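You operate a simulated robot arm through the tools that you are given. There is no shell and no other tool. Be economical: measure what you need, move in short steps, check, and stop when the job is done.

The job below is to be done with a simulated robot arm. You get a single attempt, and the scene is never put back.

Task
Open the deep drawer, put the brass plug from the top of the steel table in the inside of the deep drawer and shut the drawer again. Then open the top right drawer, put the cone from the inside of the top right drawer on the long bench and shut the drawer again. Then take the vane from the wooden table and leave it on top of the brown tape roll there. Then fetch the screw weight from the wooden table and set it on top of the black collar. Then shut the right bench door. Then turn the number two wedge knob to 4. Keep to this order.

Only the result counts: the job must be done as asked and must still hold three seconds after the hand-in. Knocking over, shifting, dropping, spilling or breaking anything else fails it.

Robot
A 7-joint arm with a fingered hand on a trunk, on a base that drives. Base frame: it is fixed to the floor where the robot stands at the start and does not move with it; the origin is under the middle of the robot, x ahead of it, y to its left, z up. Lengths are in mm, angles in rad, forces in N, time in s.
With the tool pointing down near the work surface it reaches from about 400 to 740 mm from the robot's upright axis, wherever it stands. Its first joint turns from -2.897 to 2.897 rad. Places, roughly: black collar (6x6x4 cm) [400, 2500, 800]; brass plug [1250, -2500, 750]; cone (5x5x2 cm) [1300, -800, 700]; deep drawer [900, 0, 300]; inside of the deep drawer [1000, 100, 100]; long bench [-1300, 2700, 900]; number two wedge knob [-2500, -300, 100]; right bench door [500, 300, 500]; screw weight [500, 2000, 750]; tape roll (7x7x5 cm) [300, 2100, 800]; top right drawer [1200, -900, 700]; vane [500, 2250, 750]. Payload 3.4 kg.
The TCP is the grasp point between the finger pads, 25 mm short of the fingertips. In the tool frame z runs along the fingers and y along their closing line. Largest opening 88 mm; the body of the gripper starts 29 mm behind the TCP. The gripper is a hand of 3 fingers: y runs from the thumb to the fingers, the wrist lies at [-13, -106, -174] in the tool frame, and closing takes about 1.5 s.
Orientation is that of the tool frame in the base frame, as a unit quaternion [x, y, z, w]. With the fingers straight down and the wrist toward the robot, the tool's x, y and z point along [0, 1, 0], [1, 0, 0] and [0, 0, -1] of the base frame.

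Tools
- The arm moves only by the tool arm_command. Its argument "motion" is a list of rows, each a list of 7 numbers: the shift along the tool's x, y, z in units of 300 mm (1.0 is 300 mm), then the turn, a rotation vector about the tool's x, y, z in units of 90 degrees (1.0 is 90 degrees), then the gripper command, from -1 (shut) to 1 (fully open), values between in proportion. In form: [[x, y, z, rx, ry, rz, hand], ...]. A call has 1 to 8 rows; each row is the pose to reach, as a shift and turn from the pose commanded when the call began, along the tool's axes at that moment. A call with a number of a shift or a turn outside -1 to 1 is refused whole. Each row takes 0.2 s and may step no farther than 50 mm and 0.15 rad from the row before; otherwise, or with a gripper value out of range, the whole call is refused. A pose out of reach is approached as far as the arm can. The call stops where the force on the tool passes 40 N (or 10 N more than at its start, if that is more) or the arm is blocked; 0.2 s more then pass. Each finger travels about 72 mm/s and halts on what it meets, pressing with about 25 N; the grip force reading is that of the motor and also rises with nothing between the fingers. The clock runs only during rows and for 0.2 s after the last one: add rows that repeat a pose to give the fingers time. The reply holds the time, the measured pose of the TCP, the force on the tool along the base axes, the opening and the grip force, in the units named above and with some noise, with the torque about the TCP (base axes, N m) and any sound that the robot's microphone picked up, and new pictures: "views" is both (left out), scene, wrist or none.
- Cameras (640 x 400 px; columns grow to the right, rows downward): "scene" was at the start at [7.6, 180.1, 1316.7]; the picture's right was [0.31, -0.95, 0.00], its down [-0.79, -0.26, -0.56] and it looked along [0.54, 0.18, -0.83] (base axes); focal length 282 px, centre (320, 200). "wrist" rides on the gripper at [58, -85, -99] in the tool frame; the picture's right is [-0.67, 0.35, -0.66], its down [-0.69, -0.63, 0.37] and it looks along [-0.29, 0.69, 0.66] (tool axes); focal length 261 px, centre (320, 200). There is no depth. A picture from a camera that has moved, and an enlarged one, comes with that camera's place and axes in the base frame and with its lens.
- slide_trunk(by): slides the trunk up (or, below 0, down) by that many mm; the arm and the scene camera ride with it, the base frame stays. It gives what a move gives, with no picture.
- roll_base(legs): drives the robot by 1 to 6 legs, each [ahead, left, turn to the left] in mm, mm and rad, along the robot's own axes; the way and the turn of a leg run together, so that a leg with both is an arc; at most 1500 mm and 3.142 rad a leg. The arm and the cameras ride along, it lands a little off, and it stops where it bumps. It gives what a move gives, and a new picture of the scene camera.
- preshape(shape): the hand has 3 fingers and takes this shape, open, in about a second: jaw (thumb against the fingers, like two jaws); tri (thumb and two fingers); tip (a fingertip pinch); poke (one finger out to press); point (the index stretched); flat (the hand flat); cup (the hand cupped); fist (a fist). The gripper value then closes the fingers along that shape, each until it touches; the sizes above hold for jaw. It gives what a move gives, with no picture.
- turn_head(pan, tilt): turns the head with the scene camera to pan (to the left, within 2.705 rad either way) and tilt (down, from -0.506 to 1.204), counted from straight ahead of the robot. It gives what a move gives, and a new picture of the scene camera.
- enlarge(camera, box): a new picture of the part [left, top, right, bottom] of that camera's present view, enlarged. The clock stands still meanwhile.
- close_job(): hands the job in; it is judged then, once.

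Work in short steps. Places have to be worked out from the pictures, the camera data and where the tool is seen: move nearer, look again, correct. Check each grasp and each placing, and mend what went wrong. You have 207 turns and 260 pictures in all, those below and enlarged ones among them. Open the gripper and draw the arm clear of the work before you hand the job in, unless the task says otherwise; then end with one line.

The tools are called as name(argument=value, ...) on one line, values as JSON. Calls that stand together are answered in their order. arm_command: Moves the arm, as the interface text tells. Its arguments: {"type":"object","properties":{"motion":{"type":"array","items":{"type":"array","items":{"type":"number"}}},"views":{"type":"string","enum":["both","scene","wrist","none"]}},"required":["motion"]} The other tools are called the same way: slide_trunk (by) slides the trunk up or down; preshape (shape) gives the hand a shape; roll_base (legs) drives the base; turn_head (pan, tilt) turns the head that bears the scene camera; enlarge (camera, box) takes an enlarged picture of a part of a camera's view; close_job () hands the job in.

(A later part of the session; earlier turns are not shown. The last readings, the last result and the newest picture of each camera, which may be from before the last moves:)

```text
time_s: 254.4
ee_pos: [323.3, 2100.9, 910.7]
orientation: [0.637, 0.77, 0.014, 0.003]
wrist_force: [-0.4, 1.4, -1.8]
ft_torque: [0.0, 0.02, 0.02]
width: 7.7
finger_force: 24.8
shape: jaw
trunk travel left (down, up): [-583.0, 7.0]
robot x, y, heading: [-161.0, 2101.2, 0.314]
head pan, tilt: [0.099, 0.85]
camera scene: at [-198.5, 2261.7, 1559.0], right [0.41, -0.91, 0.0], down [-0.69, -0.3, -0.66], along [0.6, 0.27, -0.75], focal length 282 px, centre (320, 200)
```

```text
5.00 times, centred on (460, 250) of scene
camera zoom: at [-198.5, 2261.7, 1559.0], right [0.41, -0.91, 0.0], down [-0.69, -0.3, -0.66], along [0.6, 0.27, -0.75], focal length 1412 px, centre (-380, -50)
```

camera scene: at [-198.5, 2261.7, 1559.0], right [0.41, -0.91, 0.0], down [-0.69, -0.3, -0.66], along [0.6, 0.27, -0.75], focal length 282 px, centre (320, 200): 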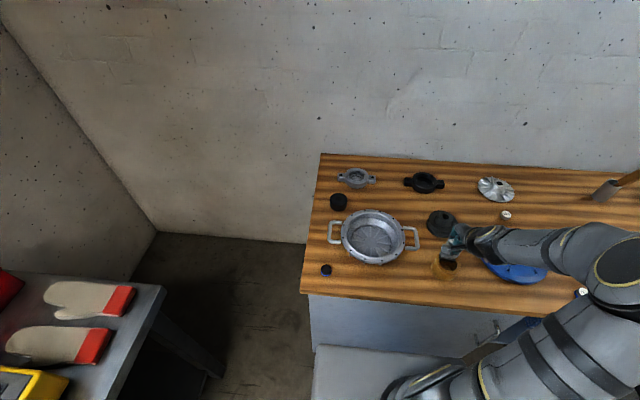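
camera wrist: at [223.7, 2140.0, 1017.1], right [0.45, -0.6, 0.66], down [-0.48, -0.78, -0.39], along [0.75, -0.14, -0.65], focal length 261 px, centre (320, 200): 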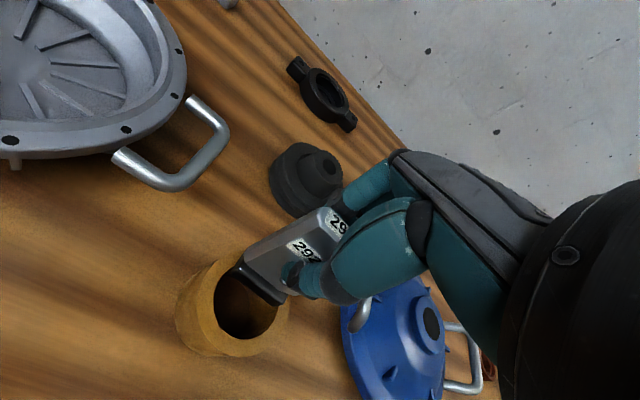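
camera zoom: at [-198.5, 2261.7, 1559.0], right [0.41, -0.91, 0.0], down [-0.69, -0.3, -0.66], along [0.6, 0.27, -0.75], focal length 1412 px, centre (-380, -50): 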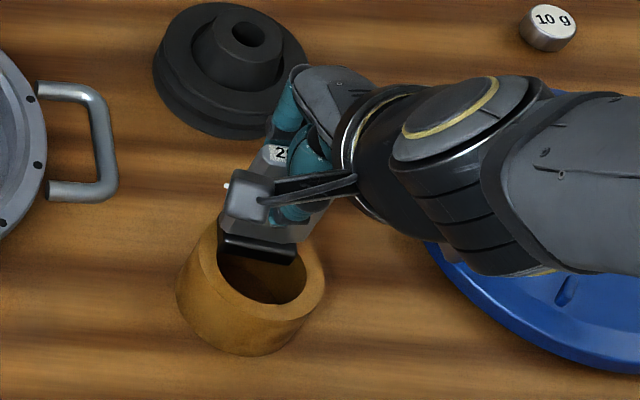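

No contact yet although close; I check from the wrist whether the foot is dipping into the hole.

arm_command(motion=[[0, 0, 0, 0, 0, 0, -1]], views="wrist")

enlarge(camera="wrist", box=[170, 210, 320, 370])

```text
time_s: 254.8
ee_pos: [323.0, 2101.4, 912.3]
orientation: [0.637, 0.77, 0.014, 0.003]
wrist_force: [0.3, 0.7, -1.4]
ft_torque: [0.03, 0.0, 0.0]
width: 7.6
finger_force: 24.9
shape: jaw
trunk travel left (down, up): [-583.0, 7.0]
robot x, y, heading: [-162.8, 2102.5, 0.322]
head pan, tilt: [0.099, 0.85]
camera wrist: at [224.1, 2140.1, 1008.2], right [0.45, -0.6, 0.66], down [-0.48, -0.78, -0.39], along [0.75, -0.14, -0.65], focal length 261 px, centre (320, 200)
```

wrist: 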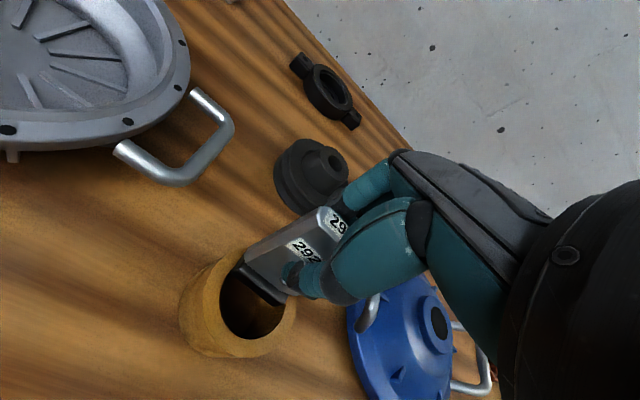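

```text
2.50 times, centred on (245, 290) of wrist
camera zoom: at [224.1, 2140.1, 1008.2], right [0.45, -0.6, 0.66], down [-0.48, -0.78, -0.39], along [0.75, -0.14, -0.65], focal length 652 px, centre (508, -25)
```

zoom: 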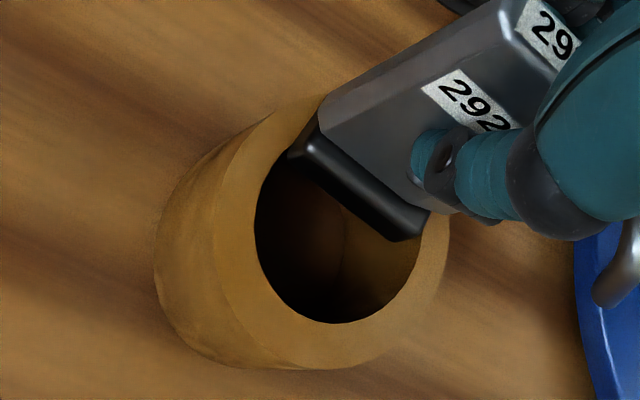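

The foot is over the far rim, not in the hole. I nudge 2 mm back and right and lower until contact.

arm_command(motion=[[-0.007, 0.008, 0, 0, 0, 0, -1], [-0.007, 0.008, 0.006, 0, 0, 0, -1], [-0.007, 0.008, 0.012, 0, 0, 0, -1], [-0.007, 0.008, 0.018, 0, 0, 0, -1]], views="wrist")

enlarge(camera="wrist", box=[170, 210, 320, 370])

```text
time_s: 255.8
ee_pos: [324.7, 2098.6, 908.9]
orientation: [0.638, 0.77, 0.015, 0.006]
wrist_force: [-0.2, 2.0, 28.6]
ft_torque: [0.02, 0.18, 0.02]
width: 9.2
finger_force: 24.2
shape: jaw
trunk travel left (down, up): [-583.0, 7.0]
robot x, y, heading: [-168.3, 2101.4, 0.321]
head pan, tilt: [0.099, 0.85]
camera wrist: at [225.8, 2138.8, 1004.9], right [0.45, -0.6, 0.66], down [-0.48, -0.79, -0.39], along [0.75, -0.14, -0.64], focal length 261 px, centre (320, 200)
```

wrist: 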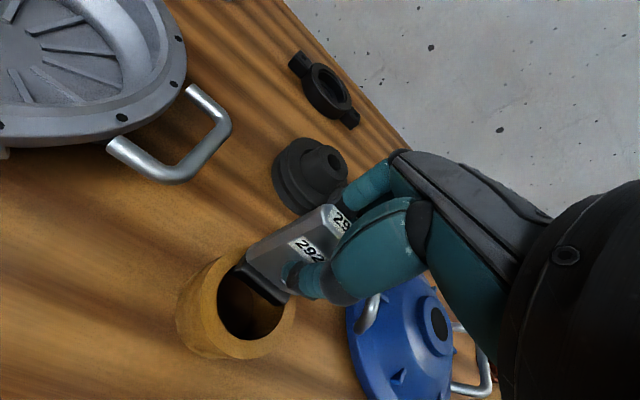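

```text
2.50 times, centred on (245, 290) of wrist
camera zoom: at [225.8, 2138.8, 1004.9], right [0.45, -0.6, 0.66], down [-0.48, -0.79, -0.39], along [0.75, -0.14, -0.64], focal length 652 px, centre (508, -25)
```

zoom: 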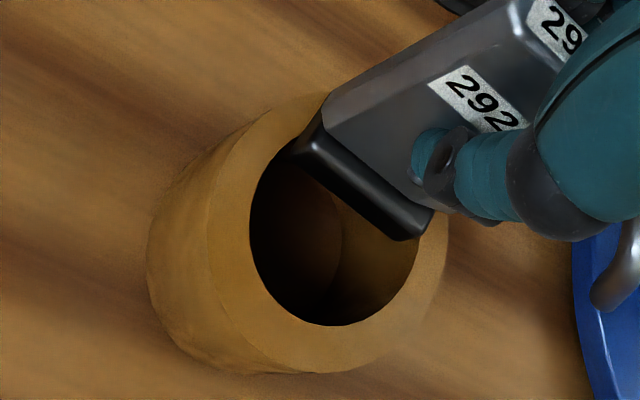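

Firm contact; the front edge of the foot spans the hole chord, centre offset ≈21 mm: stable. I ease off 1 mm and open slowly.

arm_command(motion=[[0, 0, -0.004, 0, 0, 0, -1], [0, 0, -0.004, 0, 0, 0, -0.7], [0, 0, -0.004, 0, 0, 0, -0.5], [0, 0, -0.004, 0, 0, 0, -0.2], [0, 0, -0.004, 0, 0, 0, 0.1], [0, 0, -0.004, 0, 0, 0, 0.2]], views="wrist")

```text
time_s: 257.2
ee_pos: [326.0, 2098.4, 907.4]
orientation: [0.637, 0.771, 0.013, 0.003]
wrist_force: [-0.3, -0.1, -0.8]
ft_torque: [0.0, 0.06, -0.02]
width: 52.3
finger_force: 0.1
shape: jaw
trunk travel left (down, up): [-583.0, 7.0]
robot x, y, heading: [-163.5, 2098.9, 0.318]
head pan, tilt: [0.099, 0.85]
camera wrist: at [226.5, 2138.7, 1004.0], right [0.45, -0.6, 0.66], down [-0.48, -0.78, -0.39], along [0.75, -0.14, -0.65], focal length 261 px, centre (320, 200)
```

wrist: 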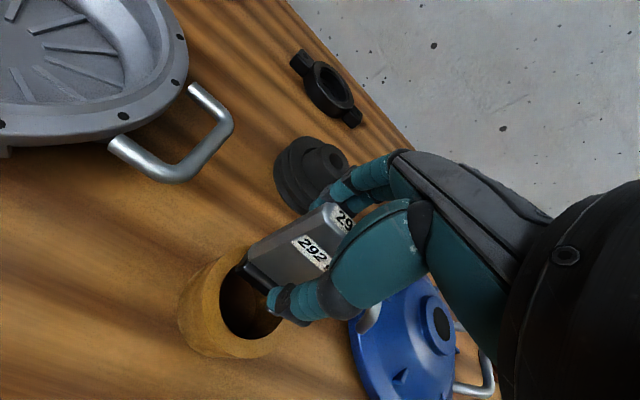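

It stands on its own. I raise the hand straight up and check.

arm_command(motion=[[0, 0, -0.06, 0, 0, 0, 0.2], [0, 0, -0.16, 0, 0, 0, 0.2], [0, 0, -0.3, 0, 0, 0, 0.2], [0, -0.1, -0.35, 0, 0, 0, 0.2]], views="wrist")

enlarge(camera="scene", box=[420, 210, 500, 290])

```text
time_s: 258.2
ee_pos: [292.3, 2090.9, 1011.3]
orientation: [0.637, 0.771, 0.013, 0.003]
wrist_force: [0.7, 0.5, 0.0]
ft_torque: [-0.02, -0.01, 0.01]
width: 52.7
finger_force: 0.1
shape: jaw
trunk travel left (down, up): [-583.0, 7.0]
robot x, y, heading: [-162.6, 2100.7, 0.317]
head pan, tilt: [0.099, 0.85]
camera wrist: at [193.2, 2131.1, 1108.9], right [0.45, -0.6, 0.66], down [-0.48, -0.79, -0.39], along [0.75, -0.14, -0.65], focal length 261 px, centre (320, 200)
```

wrist: 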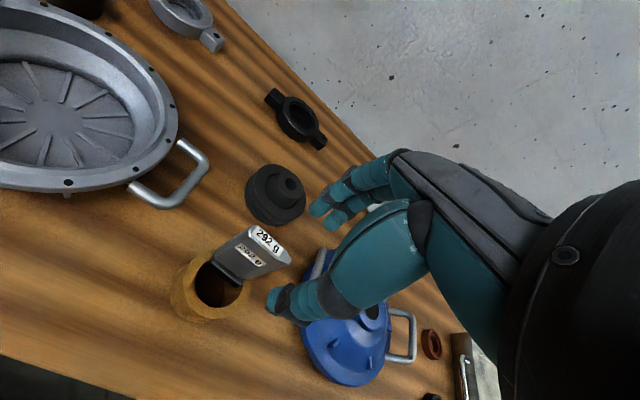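

```text
5.00 times, centred on (460, 250) of scene
camera zoom: at [-199.3, 2261.8, 1558.9], right [0.41, -0.91, 0.0], down [-0.69, -0.3, -0.66], along [0.6, 0.27, -0.75], focal length 1412 px, centre (-380, -50)
```

zoom: 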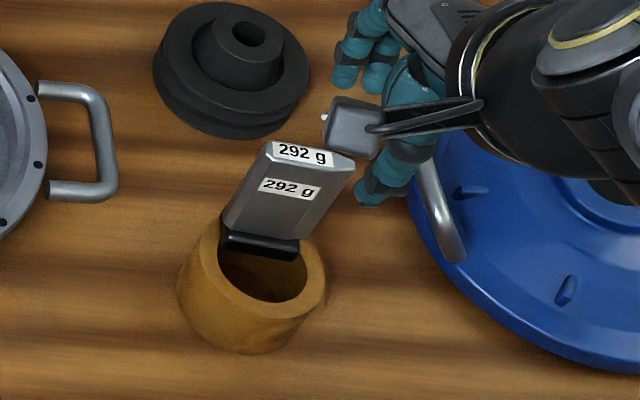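

The vane stands on the tape roll. Next the screw weight (the "10 g" one near the impeller, about [587, 1936]); I shift the base right.

roll_base(legs=[[0, -330, 0]])

enlarge(camera="scene", box=[280, 130, 560, 310])

arm_command(motion=[[0, 0.15, 0, 0, 0, 0, 0.2], [0, 0.3, 0, 0, 0, 0, 0.2], [0, 0.45, 0, 0, 0, 0, 0.2]], views="wrist")

```text
time_s: 260.4
ee_pos: [397.2, 1776.1, 1011.8]
orientation: [0.637, 0.771, 0.014, 0.003]
wrist_force: [0.7, -0.5, 0.1]
ft_torque: [0.03, 0.03, 0.01]
width: 52.6
finger_force: 0.0
shape: jaw
trunk travel left (down, up): [-583.0, 7.0]
robot x, y, heading: [-55.0, 1781.8, 0.318]
head pan, tilt: [0.099, 0.85]
camera scene: at [-94.5, 1945.7, 1559.0], right [0.41, -0.91, 0.0], down [-0.69, -0.31, -0.66], along [0.6, 0.27, -0.75], focal length 282 px, centre (320, 200)
```

scene: 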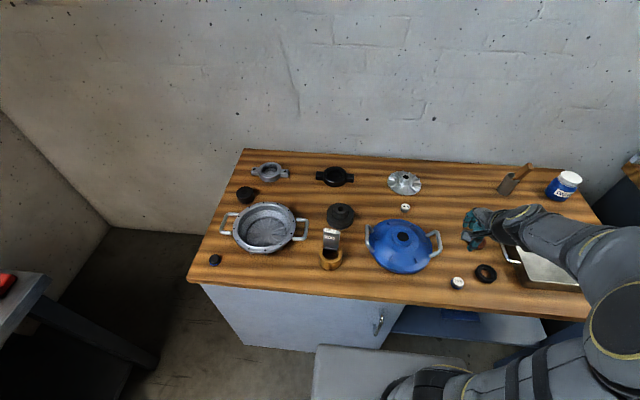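

```text
2.22 times, centred on (420, 220) of scene
camera zoom: at [-94.5, 1945.7, 1559.0], right [0.41, -0.91, 0.0], down [-0.69, -0.31, -0.66], along [0.6, 0.27, -0.75], focal length 627 px, centre (98, 156)
```

zoom: 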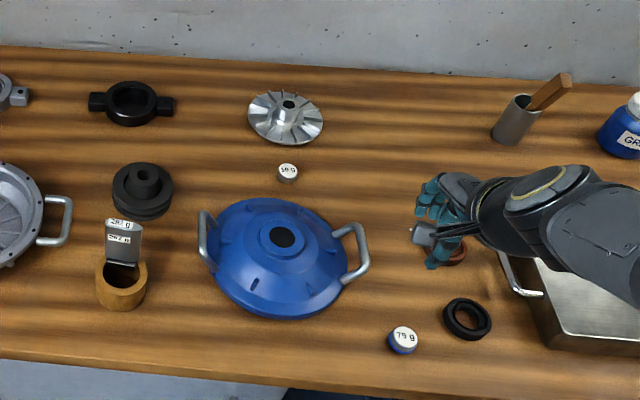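

```text
time_s: 261.1
ee_pos: [528.5, 1802.8, 1014.2]
orientation: [0.638, 0.77, 0.014, 0.003]
wrist_force: [0.0, 0.9, 0.2]
ft_torque: [0.01, -0.04, 0.03]
width: 52.5
finger_force: 0.0
shape: jaw
trunk travel left (down, up): [-583.0, 7.0]
robot x, y, heading: [-60.2, 1778.7, 0.323]
head pan, tilt: [0.099, 0.85]
camera wrist: at [430.9, 1841.6, 1111.1], right [0.45, -0.6, 0.66], down [-0.48, -0.79, -0.39], along [0.75, -0.14, -0.65], focal length 261 px, centre (320, 200)
```

wrist: 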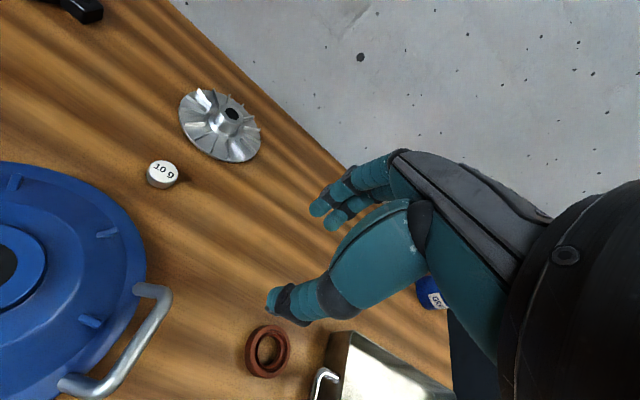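

enlarge(camera="wrist", box=[120, 140, 200, 210])

enlarge(camera="scene", box=[440, 260, 500, 300])

enlarge(camera="scene", box=[190, 230, 250, 280])

```text
5.71 times, centred on (160, 175) of wrist
camera zoom: at [430.9, 1841.6, 1111.1], right [0.45, -0.6, 0.66], down [-0.48, -0.79, -0.39], along [0.75, -0.14, -0.65], focal length 1489 px, centre (1234, 343)
```

zoom: 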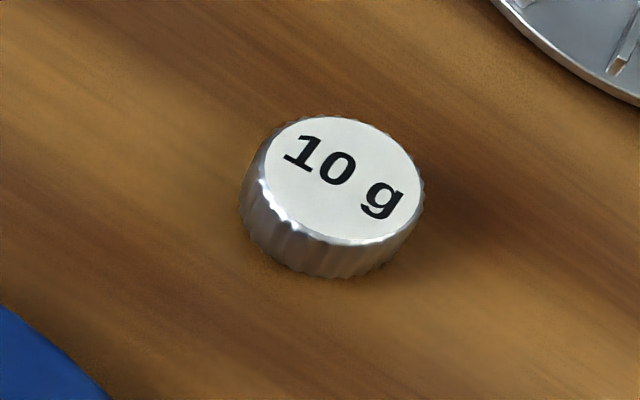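

```text
10.00 times, centred on (470, 280) of scene
camera zoom: at [-94.0, 1946.5, 1558.9], right [0.41, -0.91, 0.0], down [-0.69, -0.31, -0.66], along [0.6, 0.27, -0.75], focal length 2823 px, centre (-1180, -600)
```

zoom: 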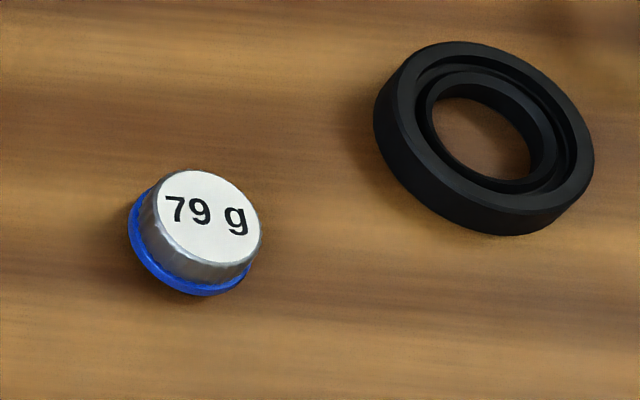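

```text
8.00 times, centred on (220, 255) of scene
camera zoom: at [-94.0, 1946.5, 1558.9], right [0.41, -0.91, 0.0], down [-0.69, -0.31, -0.66], along [0.6, 0.27, -0.75], focal length 2258 px, centre (1120, -240)
```

zoom: 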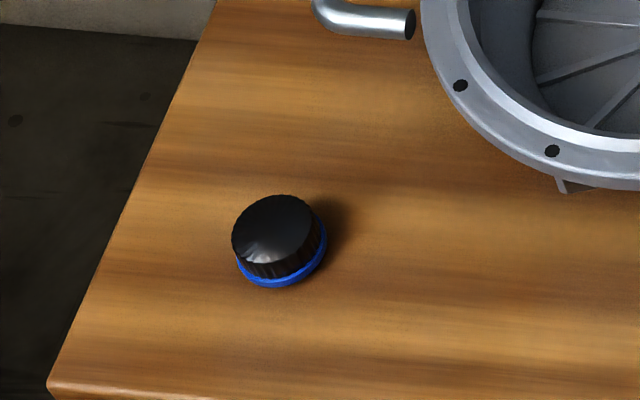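

The "10 g" piece is knurled — the screw weight — at about [586, 1932]. I move above it with a narrow opening, since impeller and cover are close on both sides.

arm_command(motion=[[0.12, 0.08, 0.05, 0, 0, 0, 0.05], [0.24, 0.16, 0.1, 0, 0, 0, 0.05], [0.33, 0.22, 0.2, 0, 0, 0, 0.05], [0.39, 0.269, 0.32, 0, 0, 0, 0.05]], views="wrist")

enlarge(camera="wrist", box=[180, 170, 380, 350])

```text
time_s: 262.1
ee_pos: [588.1, 1935.0, 923.2]
orientation: [0.637, 0.771, 0.013, 0.004]
wrist_force: [-0.1, 0.4, 0.1]
ft_torque: [0.04, 0.01, 0.01]
width: 46.1
finger_force: 0.2
shape: jaw
trunk travel left (down, up): [-583.0, 7.0]
robot x, y, heading: [-58.5, 1782.1, 0.32]
head pan, tilt: [0.099, 0.85]
camera wrist: at [489.9, 1973.8, 1019.5], right [0.45, -0.6, 0.66], down [-0.48, -0.79, -0.39], along [0.75, -0.14, -0.65], focal length 261 px, centre (320, 200)
```

wrist: 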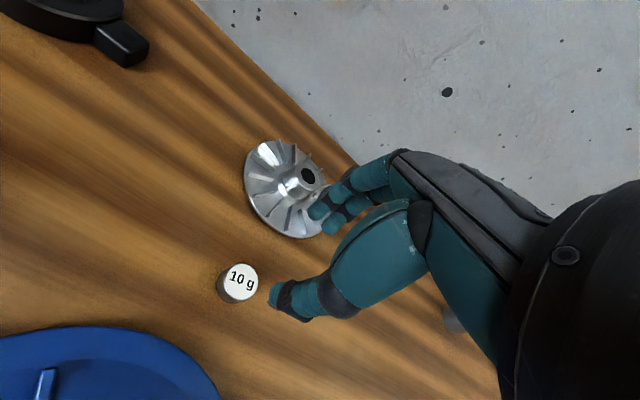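

```text
2.22 times, centred on (280, 260) of wrist
camera zoom: at [489.9, 1973.8, 1019.5], right [0.45, -0.6, 0.66], down [-0.48, -0.79, -0.39], along [0.75, -0.14, -0.65], focal length 579 px, centre (409, 67)
```

zoom: 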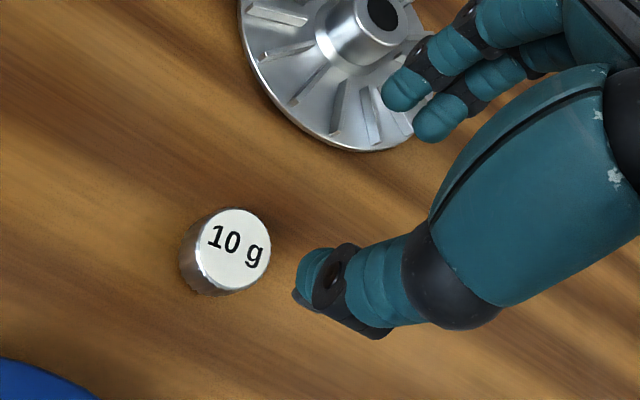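

I adjust by ~4 mm and descend.

arm_command(motion=[[-0.012, -0.011, 0.1, 0, 0, 0, 0.05], [-0.012, -0.011, 0.2, 0, 0, 0, 0.05], [-0.012, -0.011, 0.27, 0, 0, 0, 0.05]], views="wrist")

enlarge(camera="wrist", box=[220, 170, 380, 320])

```text
time_s: 262.9
ee_pos: [587.7, 1929.8, 841.0]
orientation: [0.637, 0.771, 0.014, 0.004]
wrist_force: [-0.9, -0.3, -0.6]
ft_torque: [-0.02, -0.05, -0.03]
width: 46.5
finger_force: 0.2
shape: jaw
trunk travel left (down, up): [-583.0, 7.0]
robot x, y, heading: [-62.4, 1784.5, 0.317]
head pan, tilt: [0.099, 0.85]
camera wrist: at [489.2, 1970.3, 938.0], right [0.45, -0.6, 0.66], down [-0.48, -0.79, -0.39], along [0.75, -0.14, -0.65], focal length 261 px, centre (320, 200)
```

wrist: 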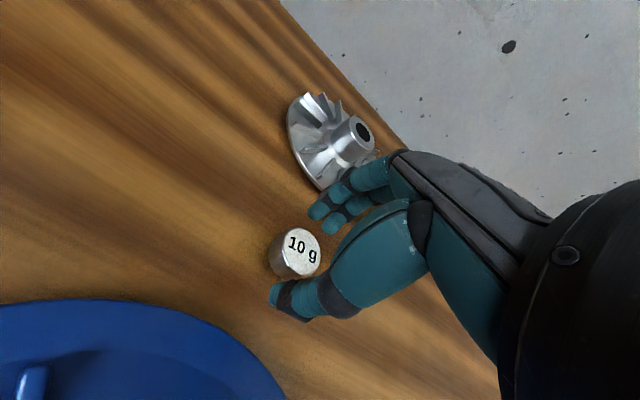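

```text
2.67 times, centred on (300, 245) of wrist
camera zoom: at [489.2, 1970.3, 938.0], right [0.45, -0.6, 0.66], down [-0.48, -0.79, -0.39], along [0.75, -0.14, -0.65], focal length 695 px, centre (373, 80)
```

zoom: 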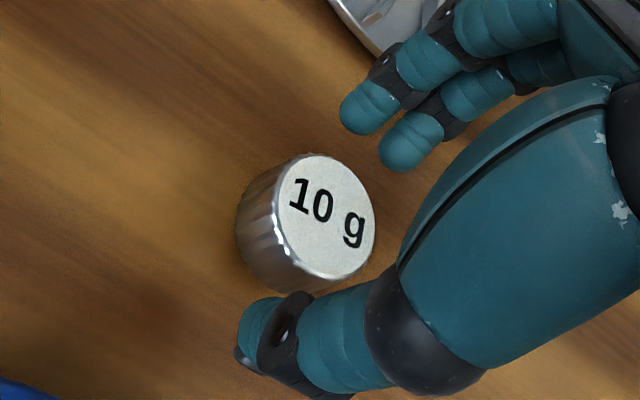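

Centred. I lower 10 mm and close.

arm_command(motion=[[0, -0.003, 0.02, 0, 0, 0, 0.05], [0, -0.003, 0.033, 0, 0, 0, -0.3], [0, -0.003, 0.033, 0, 0, 0, -1], [0, -0.003, 0.033, 0, 0, 0, -1], [0, -0.003, 0.033, 0, 0, 0, -1], [0, -0.003, 0.033, 0, 0, 0, -1]], views="wrist")

```text
time_s: 264.4
ee_pos: [587.6, 1930.3, 830.8]
orientation: [0.638, 0.77, 0.013, 0.003]
wrist_force: [0.2, 0.9, -0.4]
ft_torque: [-0.01, 0.03, 0.0]
width: 23.3
finger_force: 24.9
shape: jaw
trunk travel left (down, up): [-583.0, 7.0]
robot x, y, heading: [-53.6, 1783.1, 0.315]
head pan, tilt: [0.099, 0.85]
camera wrist: at [488.7, 1970.2, 928.2], right [0.45, -0.6, 0.66], down [-0.48, -0.79, -0.39], along [0.75, -0.14, -0.65], focal length 261 px, centre (320, 200)
```

wrist: 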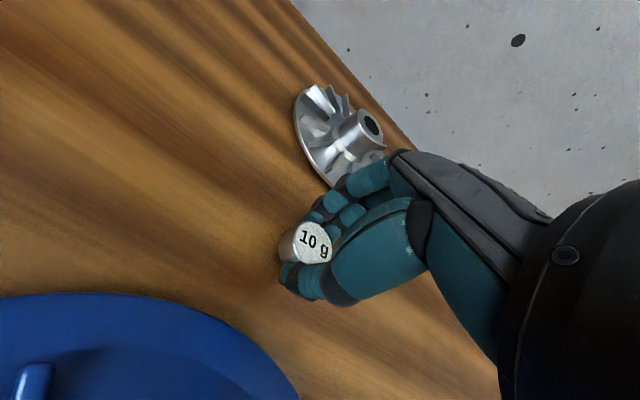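

Gripped (23.3 mm). I lift and shift the base left toward the black collar.

arm_command(motion=[[0, 0, -0.1, 0, 0, 0, -1], [0, 0, -0.25, 0, 0, 0, -1], [0, 0, -0.4, 0, 0, 0, -1], [0, 0, -0.55, 0, 0, 0, -1], [0, -0.1, -0.62, 0, 0, 0, -1]], views="none")

roll_base(legs=[[0, 480, 0]])

arm_command(motion=[[0.12, 0, 0, 0, 0, 0, -1], [0.24, 0, 0, 0, 0, 0, -1]], views="both")

```text
time_s: 265.6
ee_pos: [552.8, 1921.6, 1016.4]
orientation: [0.637, 0.771, 0.014, 0.004]
wrist_force: [-0.6, 1.0, 0.3]
ft_torque: [0.0, -0.02, 0.03]
width: 22.7
finger_force: 25.1
shape: jaw
trunk travel left (down, up): [-583.0, 7.0]
robot x, y, heading: [-59.3, 1784.6, 0.317]
head pan, tilt: [0.099, 0.85]
```

```text
time_s: 268.4
ee_pos: [402.2, 2381.3, 1015.3]
orientation: [0.637, 0.771, 0.015, 0.004]
wrist_force: [0.1, -0.2, 0.6]
ft_torque: [0.01, -0.01, -0.02]
width: 22.8
finger_force: 25.5
shape: jaw
trunk travel left (down, up): [-583.0, 7.0]
robot x, y, heading: [-209.7, 2243.8, 0.318]
head pan, tilt: [0.099, 0.85]
camera scene: at [-246.3, 2405.2, 1558.9], right [0.41, -0.91, 0.0], down [-0.69, -0.31, -0.66], along [0.6, 0.27, -0.75], focal length 282 px, centre (320, 200)
```

scene: 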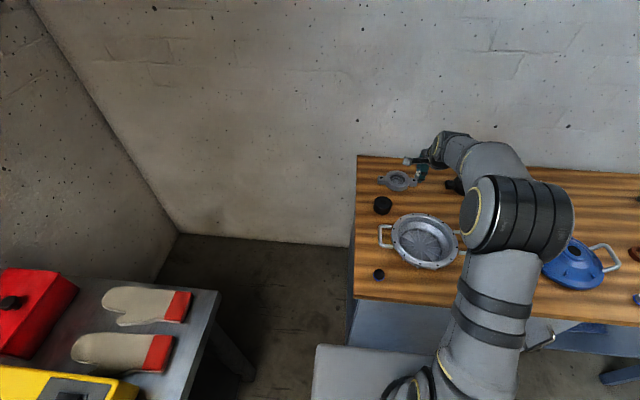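

```text
time_s: 269.0
ee_pos: [388.0, 2451.5, 1014.9]
orientation: [0.637, 0.771, 0.014, 0.003]
wrist_force: [1.1, -0.1, -0.3]
ft_torque: [-0.02, 0.01, 0.0]
width: 23.1
finger_force: 24.9
shape: jaw
trunk travel left (down, up): [-583.0, 7.0]
robot x, y, heading: [-207.4, 2240.2, 0.32]
head pan, tilt: [0.099, 0.85]
camera scene: at [-246.2, 2405.3, 1558.9], right [0.41, -0.91, 0.0], down [-0.69, -0.31, -0.66], along [0.6, 0.27, -0.75], focal length 282 px, centre (320, 200)
camera wrist: at [289.6, 2491.5, 1112.9], right [0.45, -0.6, 0.66], down [-0.48, -0.78, -0.39], along [0.75, -0.14, -0.65], focal length 261 px, centre (320, 200)
```

scene: 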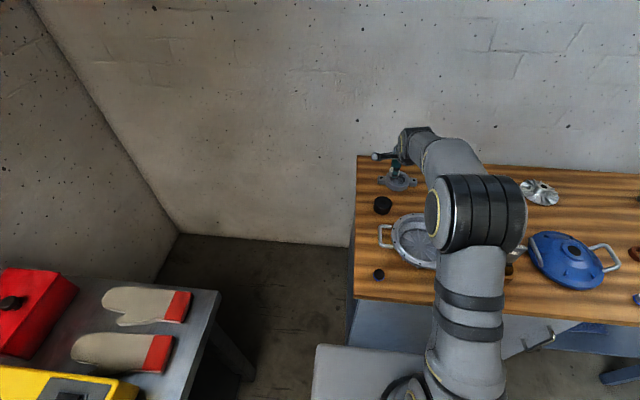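
wrist: 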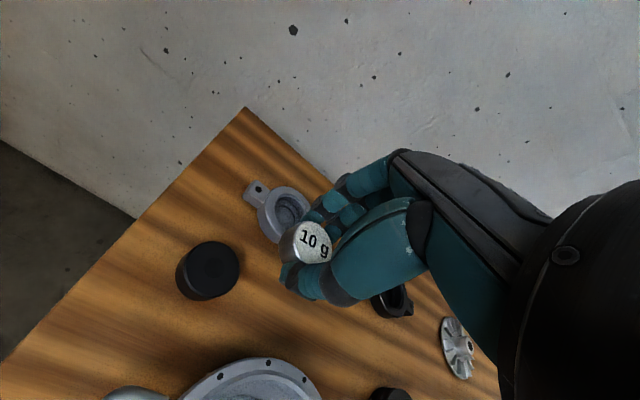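

The collar top is at about [403, 2468, 840] by both cameras. I move over it and lower to near.

arm_command(motion=[[0.047, 0.06, 0.08, 0, 0, 0, -1], [0.047, 0.06, 0.2, 0, 0, 0, -1], [0.047, 0.06, 0.32, 0, 0, 0, -1], [0.047, 0.06, 0.42, 0, 0, 0, -1]], views="wrist")

enlarge(camera="wrist", box=[200, 170, 380, 340])

enlarge(camera="scene", box=[350, 160, 430, 230])

```text
time_s: 270.0
ee_pos: [407.8, 2470.0, 890.8]
orientation: [0.638, 0.77, 0.013, 0.003]
wrist_force: [-0.6, -0.1, 0.5]
ft_torque: [-0.01, 0.0, 0.0]
width: 23.0
finger_force: 25.1
shape: jaw
trunk travel left (down, up): [-583.0, 7.0]
robot x, y, heading: [-213.0, 2241.1, 0.318]
head pan, tilt: [0.099, 0.85]
camera wrist: at [308.7, 2510.6, 987.5], right [0.45, -0.6, 0.66], down [-0.48, -0.79, -0.39], along [0.75, -0.14, -0.65], focal length 261 px, centre (320, 200)
```

wrist: 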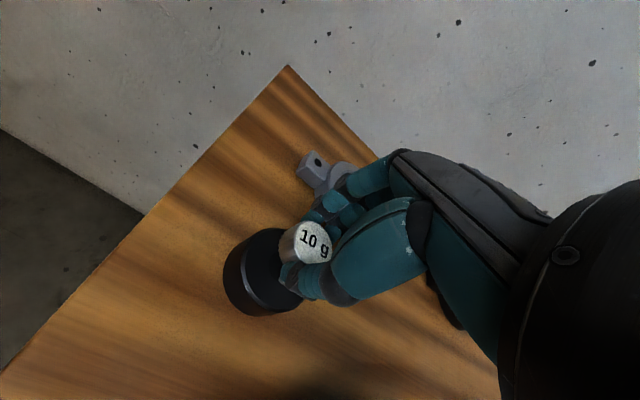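

```text
2.35 times, centred on (290, 255) of wrist
camera zoom: at [308.7, 2510.6, 987.5], right [0.45, -0.6, 0.66], down [-0.48, -0.79, -0.39], along [0.75, -0.14, -0.65], focal length 613 px, centre (391, 71)
```

zoom: 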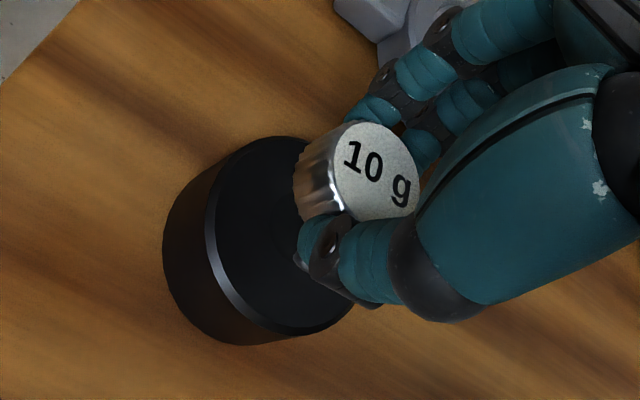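

```text
5.71 times, centred on (390, 195) of scene
camera zoom: at [-245.8, 2405.0, 1558.9], right [0.41, -0.91, 0.0], down [-0.69, -0.31, -0.66], along [0.6, 0.27, -0.75], focal length 1613 px, centre (-80, 229)
```

zoom: 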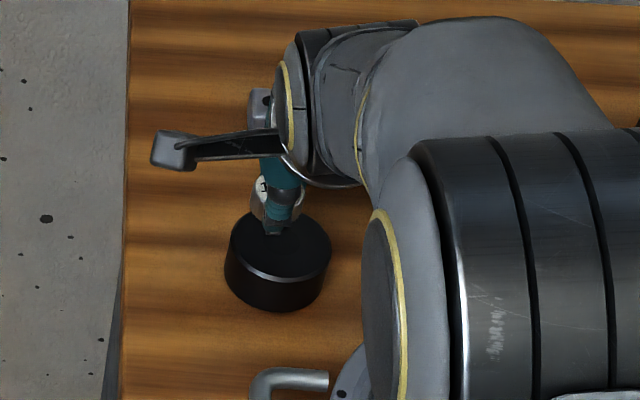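

The weight should shift ~6 mm back toward me and 3 mm right to be centred. I correct and lower to contact.

arm_command(motion=[[-0.01, -0.019, 0.02, 0, 0, 0, -1], [-0.01, -0.019, 0.035, 0, 0, 0, -1], [-0.01, -0.019, 0.045, 0, 0, 0, -1], [-0.01, -0.019, 0.055, 0, 0, 0, -1], [-0.01, -0.019, 0.062, 0, 0, 0, -1]], views="wrist")

enlarge(camera="wrist", box=[200, 170, 380, 340])

```text
time_s: 271.2
ee_pos: [401.8, 2466.9, 873.3]
orientation: [0.638, 0.77, 0.014, 0.004]
wrist_force: [-0.7, -0.5, 0.2]
ft_torque: [0.01, -0.03, -0.02]
width: 22.9
finger_force: 25.1
shape: jaw
trunk travel left (down, up): [-583.0, 7.0]
robot x, y, heading: [-212.8, 2240.4, 0.322]
head pan, tilt: [0.099, 0.85]
camera wrist: at [303.5, 2506.8, 969.2], right [0.45, -0.6, 0.66], down [-0.48, -0.79, -0.39], along [0.75, -0.14, -0.65], focal length 261 px, centre (320, 200)
```

wrist: 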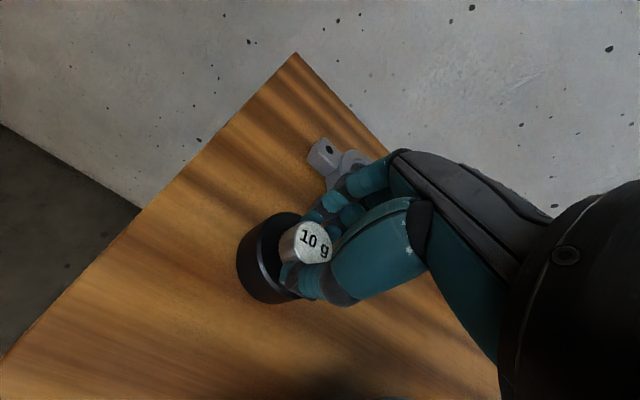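

```text
2.35 times, centred on (290, 255) of wrist
camera zoom: at [303.5, 2506.8, 969.2], right [0.45, -0.6, 0.66], down [-0.48, -0.79, -0.39], along [0.75, -0.14, -0.65], focal length 613 px, centre (391, 71)
```

zoom: 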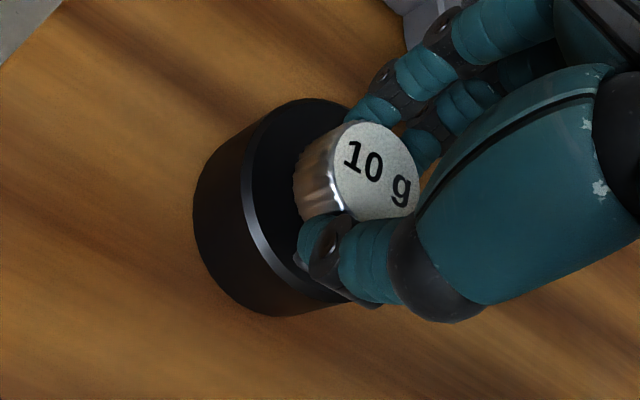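

Centred well; I lower in small rows to contact.

arm_command(motion=[[0, 0, 0.006, 0, 0, 0, -1], [0, 0, 0.011, 0, 0, 0, -1], [0, 0, 0.016, 0, 0, 0, -1]], views="none")

```text
time_s: 272.0
ee_pos: [401.6, 2468.3, 868.1]
orientation: [0.637, 0.77, 0.014, 0.004]
wrist_force: [0.2, 0.5, -0.8]
ft_torque: [0.01, 0.0, 0.0]
width: 23.1
finger_force: 24.4
shape: jaw
trunk travel left (down, up): [-583.0, 7.0]
robot x, y, heading: [-212.6, 2243.3, 0.319]
head pan, tilt: [0.099, 0.85]
```

arm_command(motion=[[0, 0, 0.006, 0, 0, 0, -1], [0, 0, 0.011, 0, 0, 0, -1], [0, 0, 0.016, 0, 0, 0, -1]], views="wrist")

```text
time_s: 272.8
ee_pos: [401.8, 2467.2, 862.9]
orientation: [0.638, 0.77, 0.015, 0.004]
wrist_force: [-0.2, -0.6, 0.4]
ft_torque: [0.03, 0.03, 0.02]
width: 23.0
finger_force: 25.3
shape: jaw
trunk travel left (down, up): [-583.0, 7.0]
robot x, y, heading: [-208.8, 2240.1, 0.323]
head pan, tilt: [0.099, 0.85]
camera wrist: at [303.8, 2506.4, 959.8], right [0.45, -0.6, 0.66], down [-0.48, -0.79, -0.39], along [0.75, -0.14, -0.65], focal length 261 px, centre (320, 200)
```

wrist: 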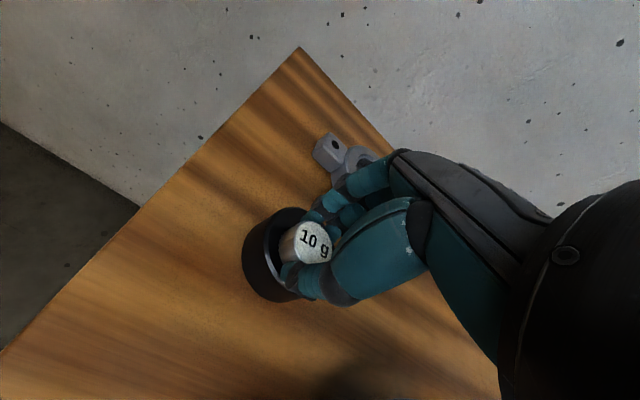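

arm_command(motion=[[0, 0, 0.006, 0, 0, 0, -1], [0, 0, 0.012, 0, 0, 0, -1], [0, 0, 0.018, 0, 0, 0, -1], [0, 0, 0.018, 0, 0, 0, -1]], views="wrist")

enlarge(camera="wrist", box=[220, 190, 350, 310])

```text
time_s: 273.8
ee_pos: [402.3, 2467.5, 860.7]
orientation: [0.637, 0.771, 0.017, 0.005]
wrist_force: [1.9, -0.3, 21.7]
ft_torque: [0.04, -0.06, 0.01]
width: 23.7
finger_force: 24.7
shape: jaw
trunk travel left (down, up): [-583.0, 7.0]
robot x, y, heading: [-216.3, 2242.7, 0.32]
head pan, tilt: [0.099, 0.85]
camera wrist: at [303.0, 2506.1, 957.2], right [0.45, -0.61, 0.66], down [-0.48, -0.78, -0.39], along [0.75, -0.14, -0.64], focal length 261 px, centre (320, 200)
```

wrist: 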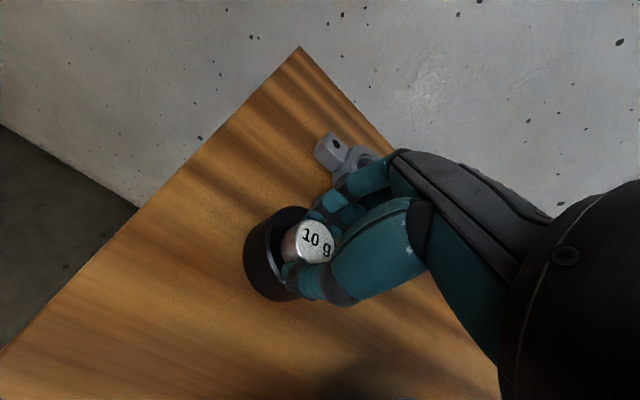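

```text
3.33 times, centred on (285, 250) of wrist
camera zoom: at [303.0, 2506.1, 957.2], right [0.45, -0.61, 0.66], down [-0.48, -0.78, -0.39], along [0.75, -0.14, -0.64], focal length 869 px, centre (437, 33)
```

zoom: 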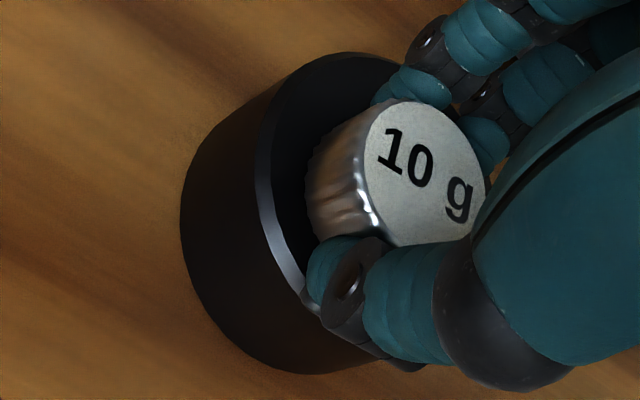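

Contact. I ease up slightly and open slowly.

arm_command(motion=[[0, 0, -0.006, 0, 0, 0, -1], [0, 0, -0.006, 0, 0, 0, -0.5], [0, 0, -0.006, 0, 0, 0, -0.3], [0, 0, -0.006, 0, 0, 0, -0.1], [0, 0, -0.006, 0, 0, 0, 0.1], [0, 0, -0.006, 0, 0, 0, 0.1]], views="none")

arm_command(motion=[[0, 0, -0.06, 0, 0, 0, 0.1], [0, 0, -0.2, 0, 0, 0, 0.1], [0, 0, -0.35, 0, 0, 0, 0.1], [0, -0.1, -0.45, 0, 0, 0, 0.1]], views="both")

enlarge(camera="wrist", box=[140, 170, 340, 340])

```text
time_s: 275.2
ee_pos: [402.4, 2468.4, 858.3]
orientation: [0.637, 0.771, 0.013, 0.002]
wrist_force: [0.7, 0.2, 0.7]
ft_torque: [0.01, 0.0, 0.03]
width: 48.0
finger_force: 0.1
shape: jaw
trunk travel left (down, up): [-583.0, 7.0]
robot x, y, heading: [-208.4, 2244.6, 0.321]
head pan, tilt: [0.099, 0.85]
```

```text
time_s: 276.2
ee_pos: [370.7, 2459.0, 992.7]
orientation: [0.637, 0.771, 0.013, 0.003]
wrist_force: [0.4, 0.8, 0.8]
ft_torque: [0.02, 0.02, 0.0]
width: 48.1
finger_force: 0.1
shape: jaw
trunk travel left (down, up): [-583.0, 7.0]
robot x, y, heading: [-211.4, 2240.1, 0.318]
head pan, tilt: [0.099, 0.85]
camera scene: at [-247.0, 2404.5, 1558.9], right [0.41, -0.91, 0.0], down [-0.69, -0.31, -0.66], along [0.6, 0.27, -0.75], focal length 282 px, centre (320, 200)
camera wrist: at [271.5, 2499.5, 1090.5], right [0.45, -0.6, 0.66], down [-0.48, -0.78, -0.39], along [0.75, -0.14, -0.65], focal length 261 px, centre (320, 200)
```

scene: 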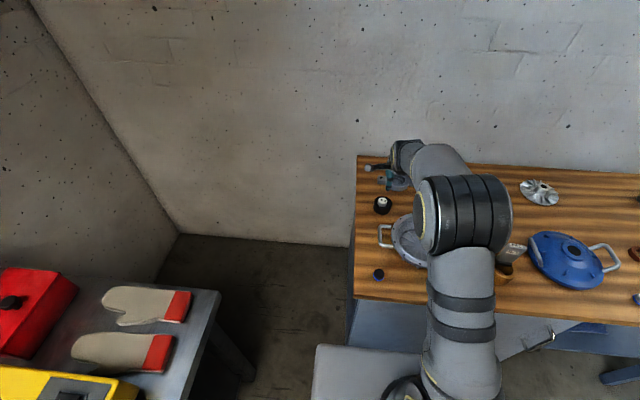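
wrist: 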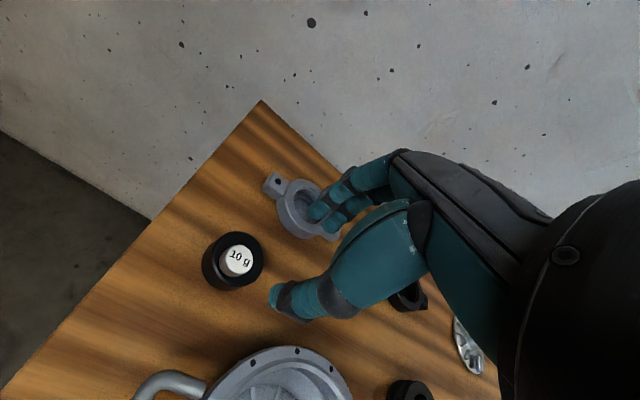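

```text
2.35 times, centred on (240, 255) of wrist
camera zoom: at [271.5, 2499.5, 1090.5], right [0.45, -0.6, 0.66], down [-0.48, -0.78, -0.39], along [0.75, -0.14, -0.65], focal length 613 px, centre (508, 71)
```

zoom: 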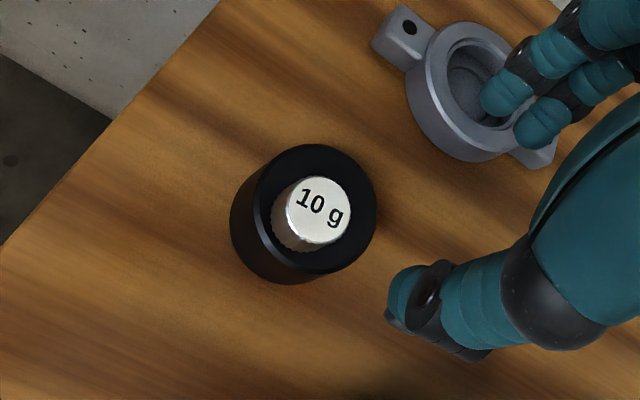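

The weight sits on the collar. Next the right bench door: I back off, drive over in front of it, lower and pitch the closed hand forward.

roll_base(legs=[[-820, 0, 0], [0, -990, 0], [0, -990, 0]])

slide_trunk(by=-300)

slide_trunk(by=-270)

arm_command(motion=[[0, 0, 0, -0.095, 0, 0, -1], [0, 0, 0, -0.19, 0, 0, -1], [0, 0, 0, -0.285, 0, 0, -1], [0, 0, 0, -0.38, 0, 0, -1], [0, 0, 0, -0.475, 0, 0, -1], [0, 0, 0, -0.57, 0, 0, -1], [0, 0, 0, -0.665, 0, 0, -1], [0, 0, 0, -0.76, 0, 0, -1]], views="scene")

```text
time_s: 290.1
ee_pos: [198.8, 306.9, 992.7]
orientation: [0.642, 0.767, 0.014, 0.004]
wrist_force: [0.8, 0.0, 0.0]
ft_torque: [-0.03, 0.01, -0.04]
width: 48.1
finger_force: 0.0
shape: jaw
trunk travel left (down, up): [-583.0, 7.0]
robot x, y, heading: [-385.2, 92.3, 0.304]
head pan, tilt: [0.099, 0.85]
camera scene: at [-418.5, 258.3, 1559.0], right [0.4, -0.92, 0.0], down [-0.69, -0.3, -0.66], along [0.61, 0.26, -0.75], focal length 282 px, centre (320, 200)
```

scene: 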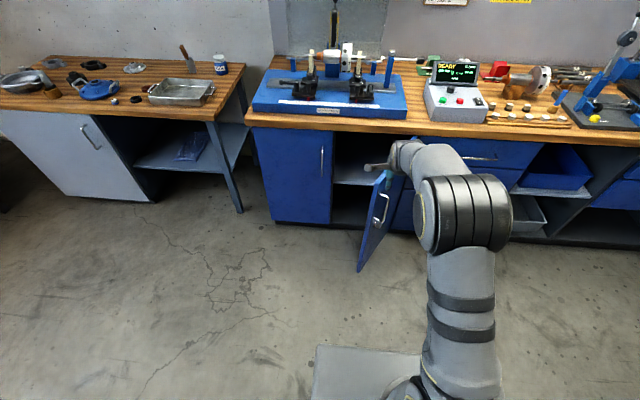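

```text
time_s: 293.1
ee_pos: [200.2, 307.5, 692.3]
orientation: [0.642, 0.767, 0.014, 0.004]
wrist_force: [-0.2, -0.7, 0.3]
ft_torque: [-0.01, 0.01, -0.02]
width: 47.8
finger_force: 0.0
shape: jaw
trunk travel left (down, up): [-283.0, 307.0]
robot x, y, heading: [-385.2, 99.5, 0.309]
head pan, tilt: [0.099, 0.85]
```

```text
time_s: 295.8
ee_pos: [198.8, 307.6, 423.6]
orientation: [0.641, 0.767, 0.013, 0.004]
wrist_force: [0.1, -0.1, 0.5]
ft_torque: [0.03, -0.02, -0.02]
width: 47.8
finger_force: 0.0
shape: jaw
trunk travel left (down, up): [-13.0, 577.0]
robot x, y, heading: [-382.5, 95.4, 0.308]
head pan, tilt: [0.099, 0.85]
```

```text
time_s: 297.6
ee_pos: [199.1, 307.9, 422.7]
orientation: [0.528, 0.627, 0.443, 0.363]
wrist_force: [-0.3, -0.5, 0.1]
ft_torque: [-0.01, -0.04, 0.0]
width: 0.1
finger_force: 24.5
shape: jaw
trunk travel left (down, up): [-13.0, 577.0]
robot x, y, heading: [-387.9, 97.4, 0.303]
head pan, tilt: [0.099, 0.85]
camera scene: at [-418.7, 258.6, 989.0], right [0.4, -0.92, 0.0], down [-0.69, -0.3, -0.66], along [0.61, 0.26, -0.75], focal length 282 px, centre (320, 200)
```

scene: 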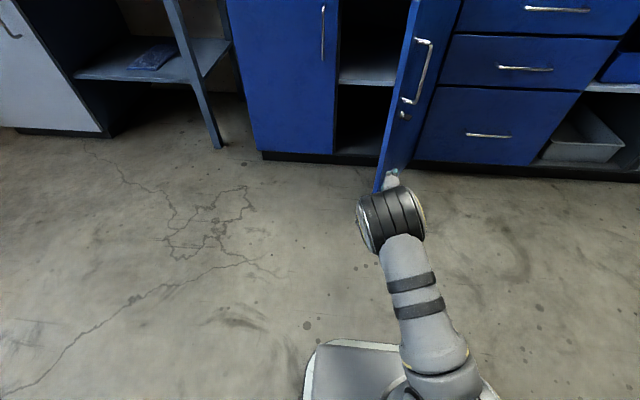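

The hand is aligned with the door's free edge; I shift 45 mm right so that I push on the outer face, and approach.

roll_base(legs=[[0, -45, 0.02], [200, 0, 0]])

```text
time_s: 299.7
ee_pos: [398.2, 341.1, 423.5]
orientation: [0.522, 0.633, 0.446, 0.358]
wrist_force: [-0.5, -0.7, 0.0]
ft_torque: [0.02, -0.01, 0.02]
width: 0.0
finger_force: 25.5
shape: jaw
trunk travel left (down, up): [-13.0, 577.0]
robot x, y, heading: [-184.1, 117.1, 0.331]
head pan, tilt: [0.099, 0.85]
camera scene: at [-218.3, 279.8, 988.9], right [0.42, -0.91, 0.0], down [-0.68, -0.31, -0.66], along [0.6, 0.27, -0.75], focal length 282 px, centre (320, 200)
```

scene: 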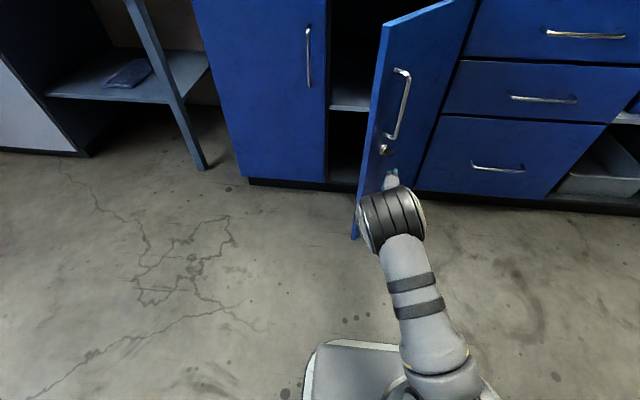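

The hand is in front of the outer face near its free edge. I push forward.

roll_base(legs=[[150, 0, 0]])

```text
time_s: 301.1
ee_pos: [542.5, 389.8, 422.7]
orientation: [0.523, 0.632, 0.446, 0.359]
wrist_force: [0.3, 0.1, 0.8]
ft_torque: [-0.01, 0.01, 0.01]
width: 0.0
finger_force: 25.6
shape: jaw
trunk travel left (down, up): [-13.0, 577.0]
robot x, y, heading: [-37.2, 165.8, 0.323]
head pan, tilt: [0.099, 0.85]
camera scene: at [-75.4, 328.4, 988.9], right [0.41, -0.91, 0.0], down [-0.68, -0.31, -0.66], along [0.6, 0.27, -0.75], focal length 282 px, centre (320, 200)
```

scene: 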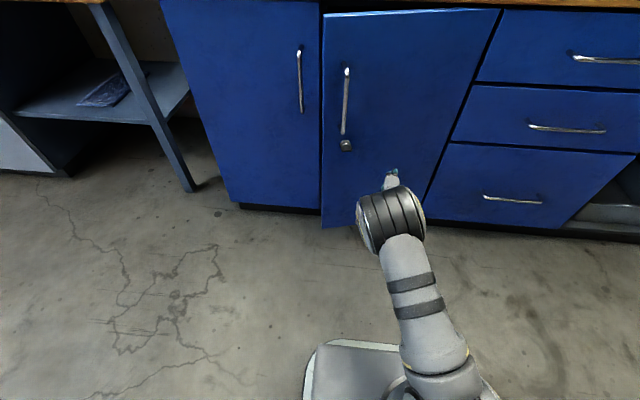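

The door is closing. I push until the stop.

roll_base(legs=[[130, 0, 0]])

```text
time_s: 302.3
ee_pos: [628.2, 419.5, 419.3]
orientation: [0.523, 0.632, 0.444, 0.359]
wrist_force: [-19.8, -8.3, 2.3]
ft_torque: [-0.02, 0.05, -0.07]
width: 0.0
finger_force: 24.7
shape: jaw
trunk travel left (down, up): [-13.0, 577.0]
robot x, y, heading: [52.4, 195.9, 0.327]
head pan, tilt: [0.099, 0.85]
stopped in leg 1: the force on the tool passed its limit at 193 N (the readings are from after the stop); the commanded pose is now the measured one
camera scene: at [16.9, 359.8, 988.9], right [0.41, -0.91, 0.0], down [-0.68, -0.31, -0.66], along [0.6, 0.27, -0.75], focal length 282 px, centre (320, 200)
```

scene: 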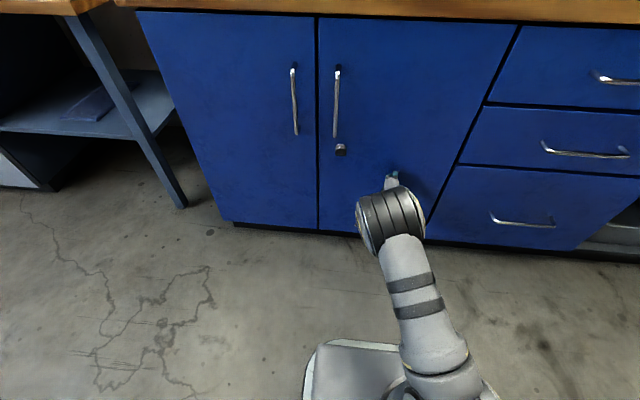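

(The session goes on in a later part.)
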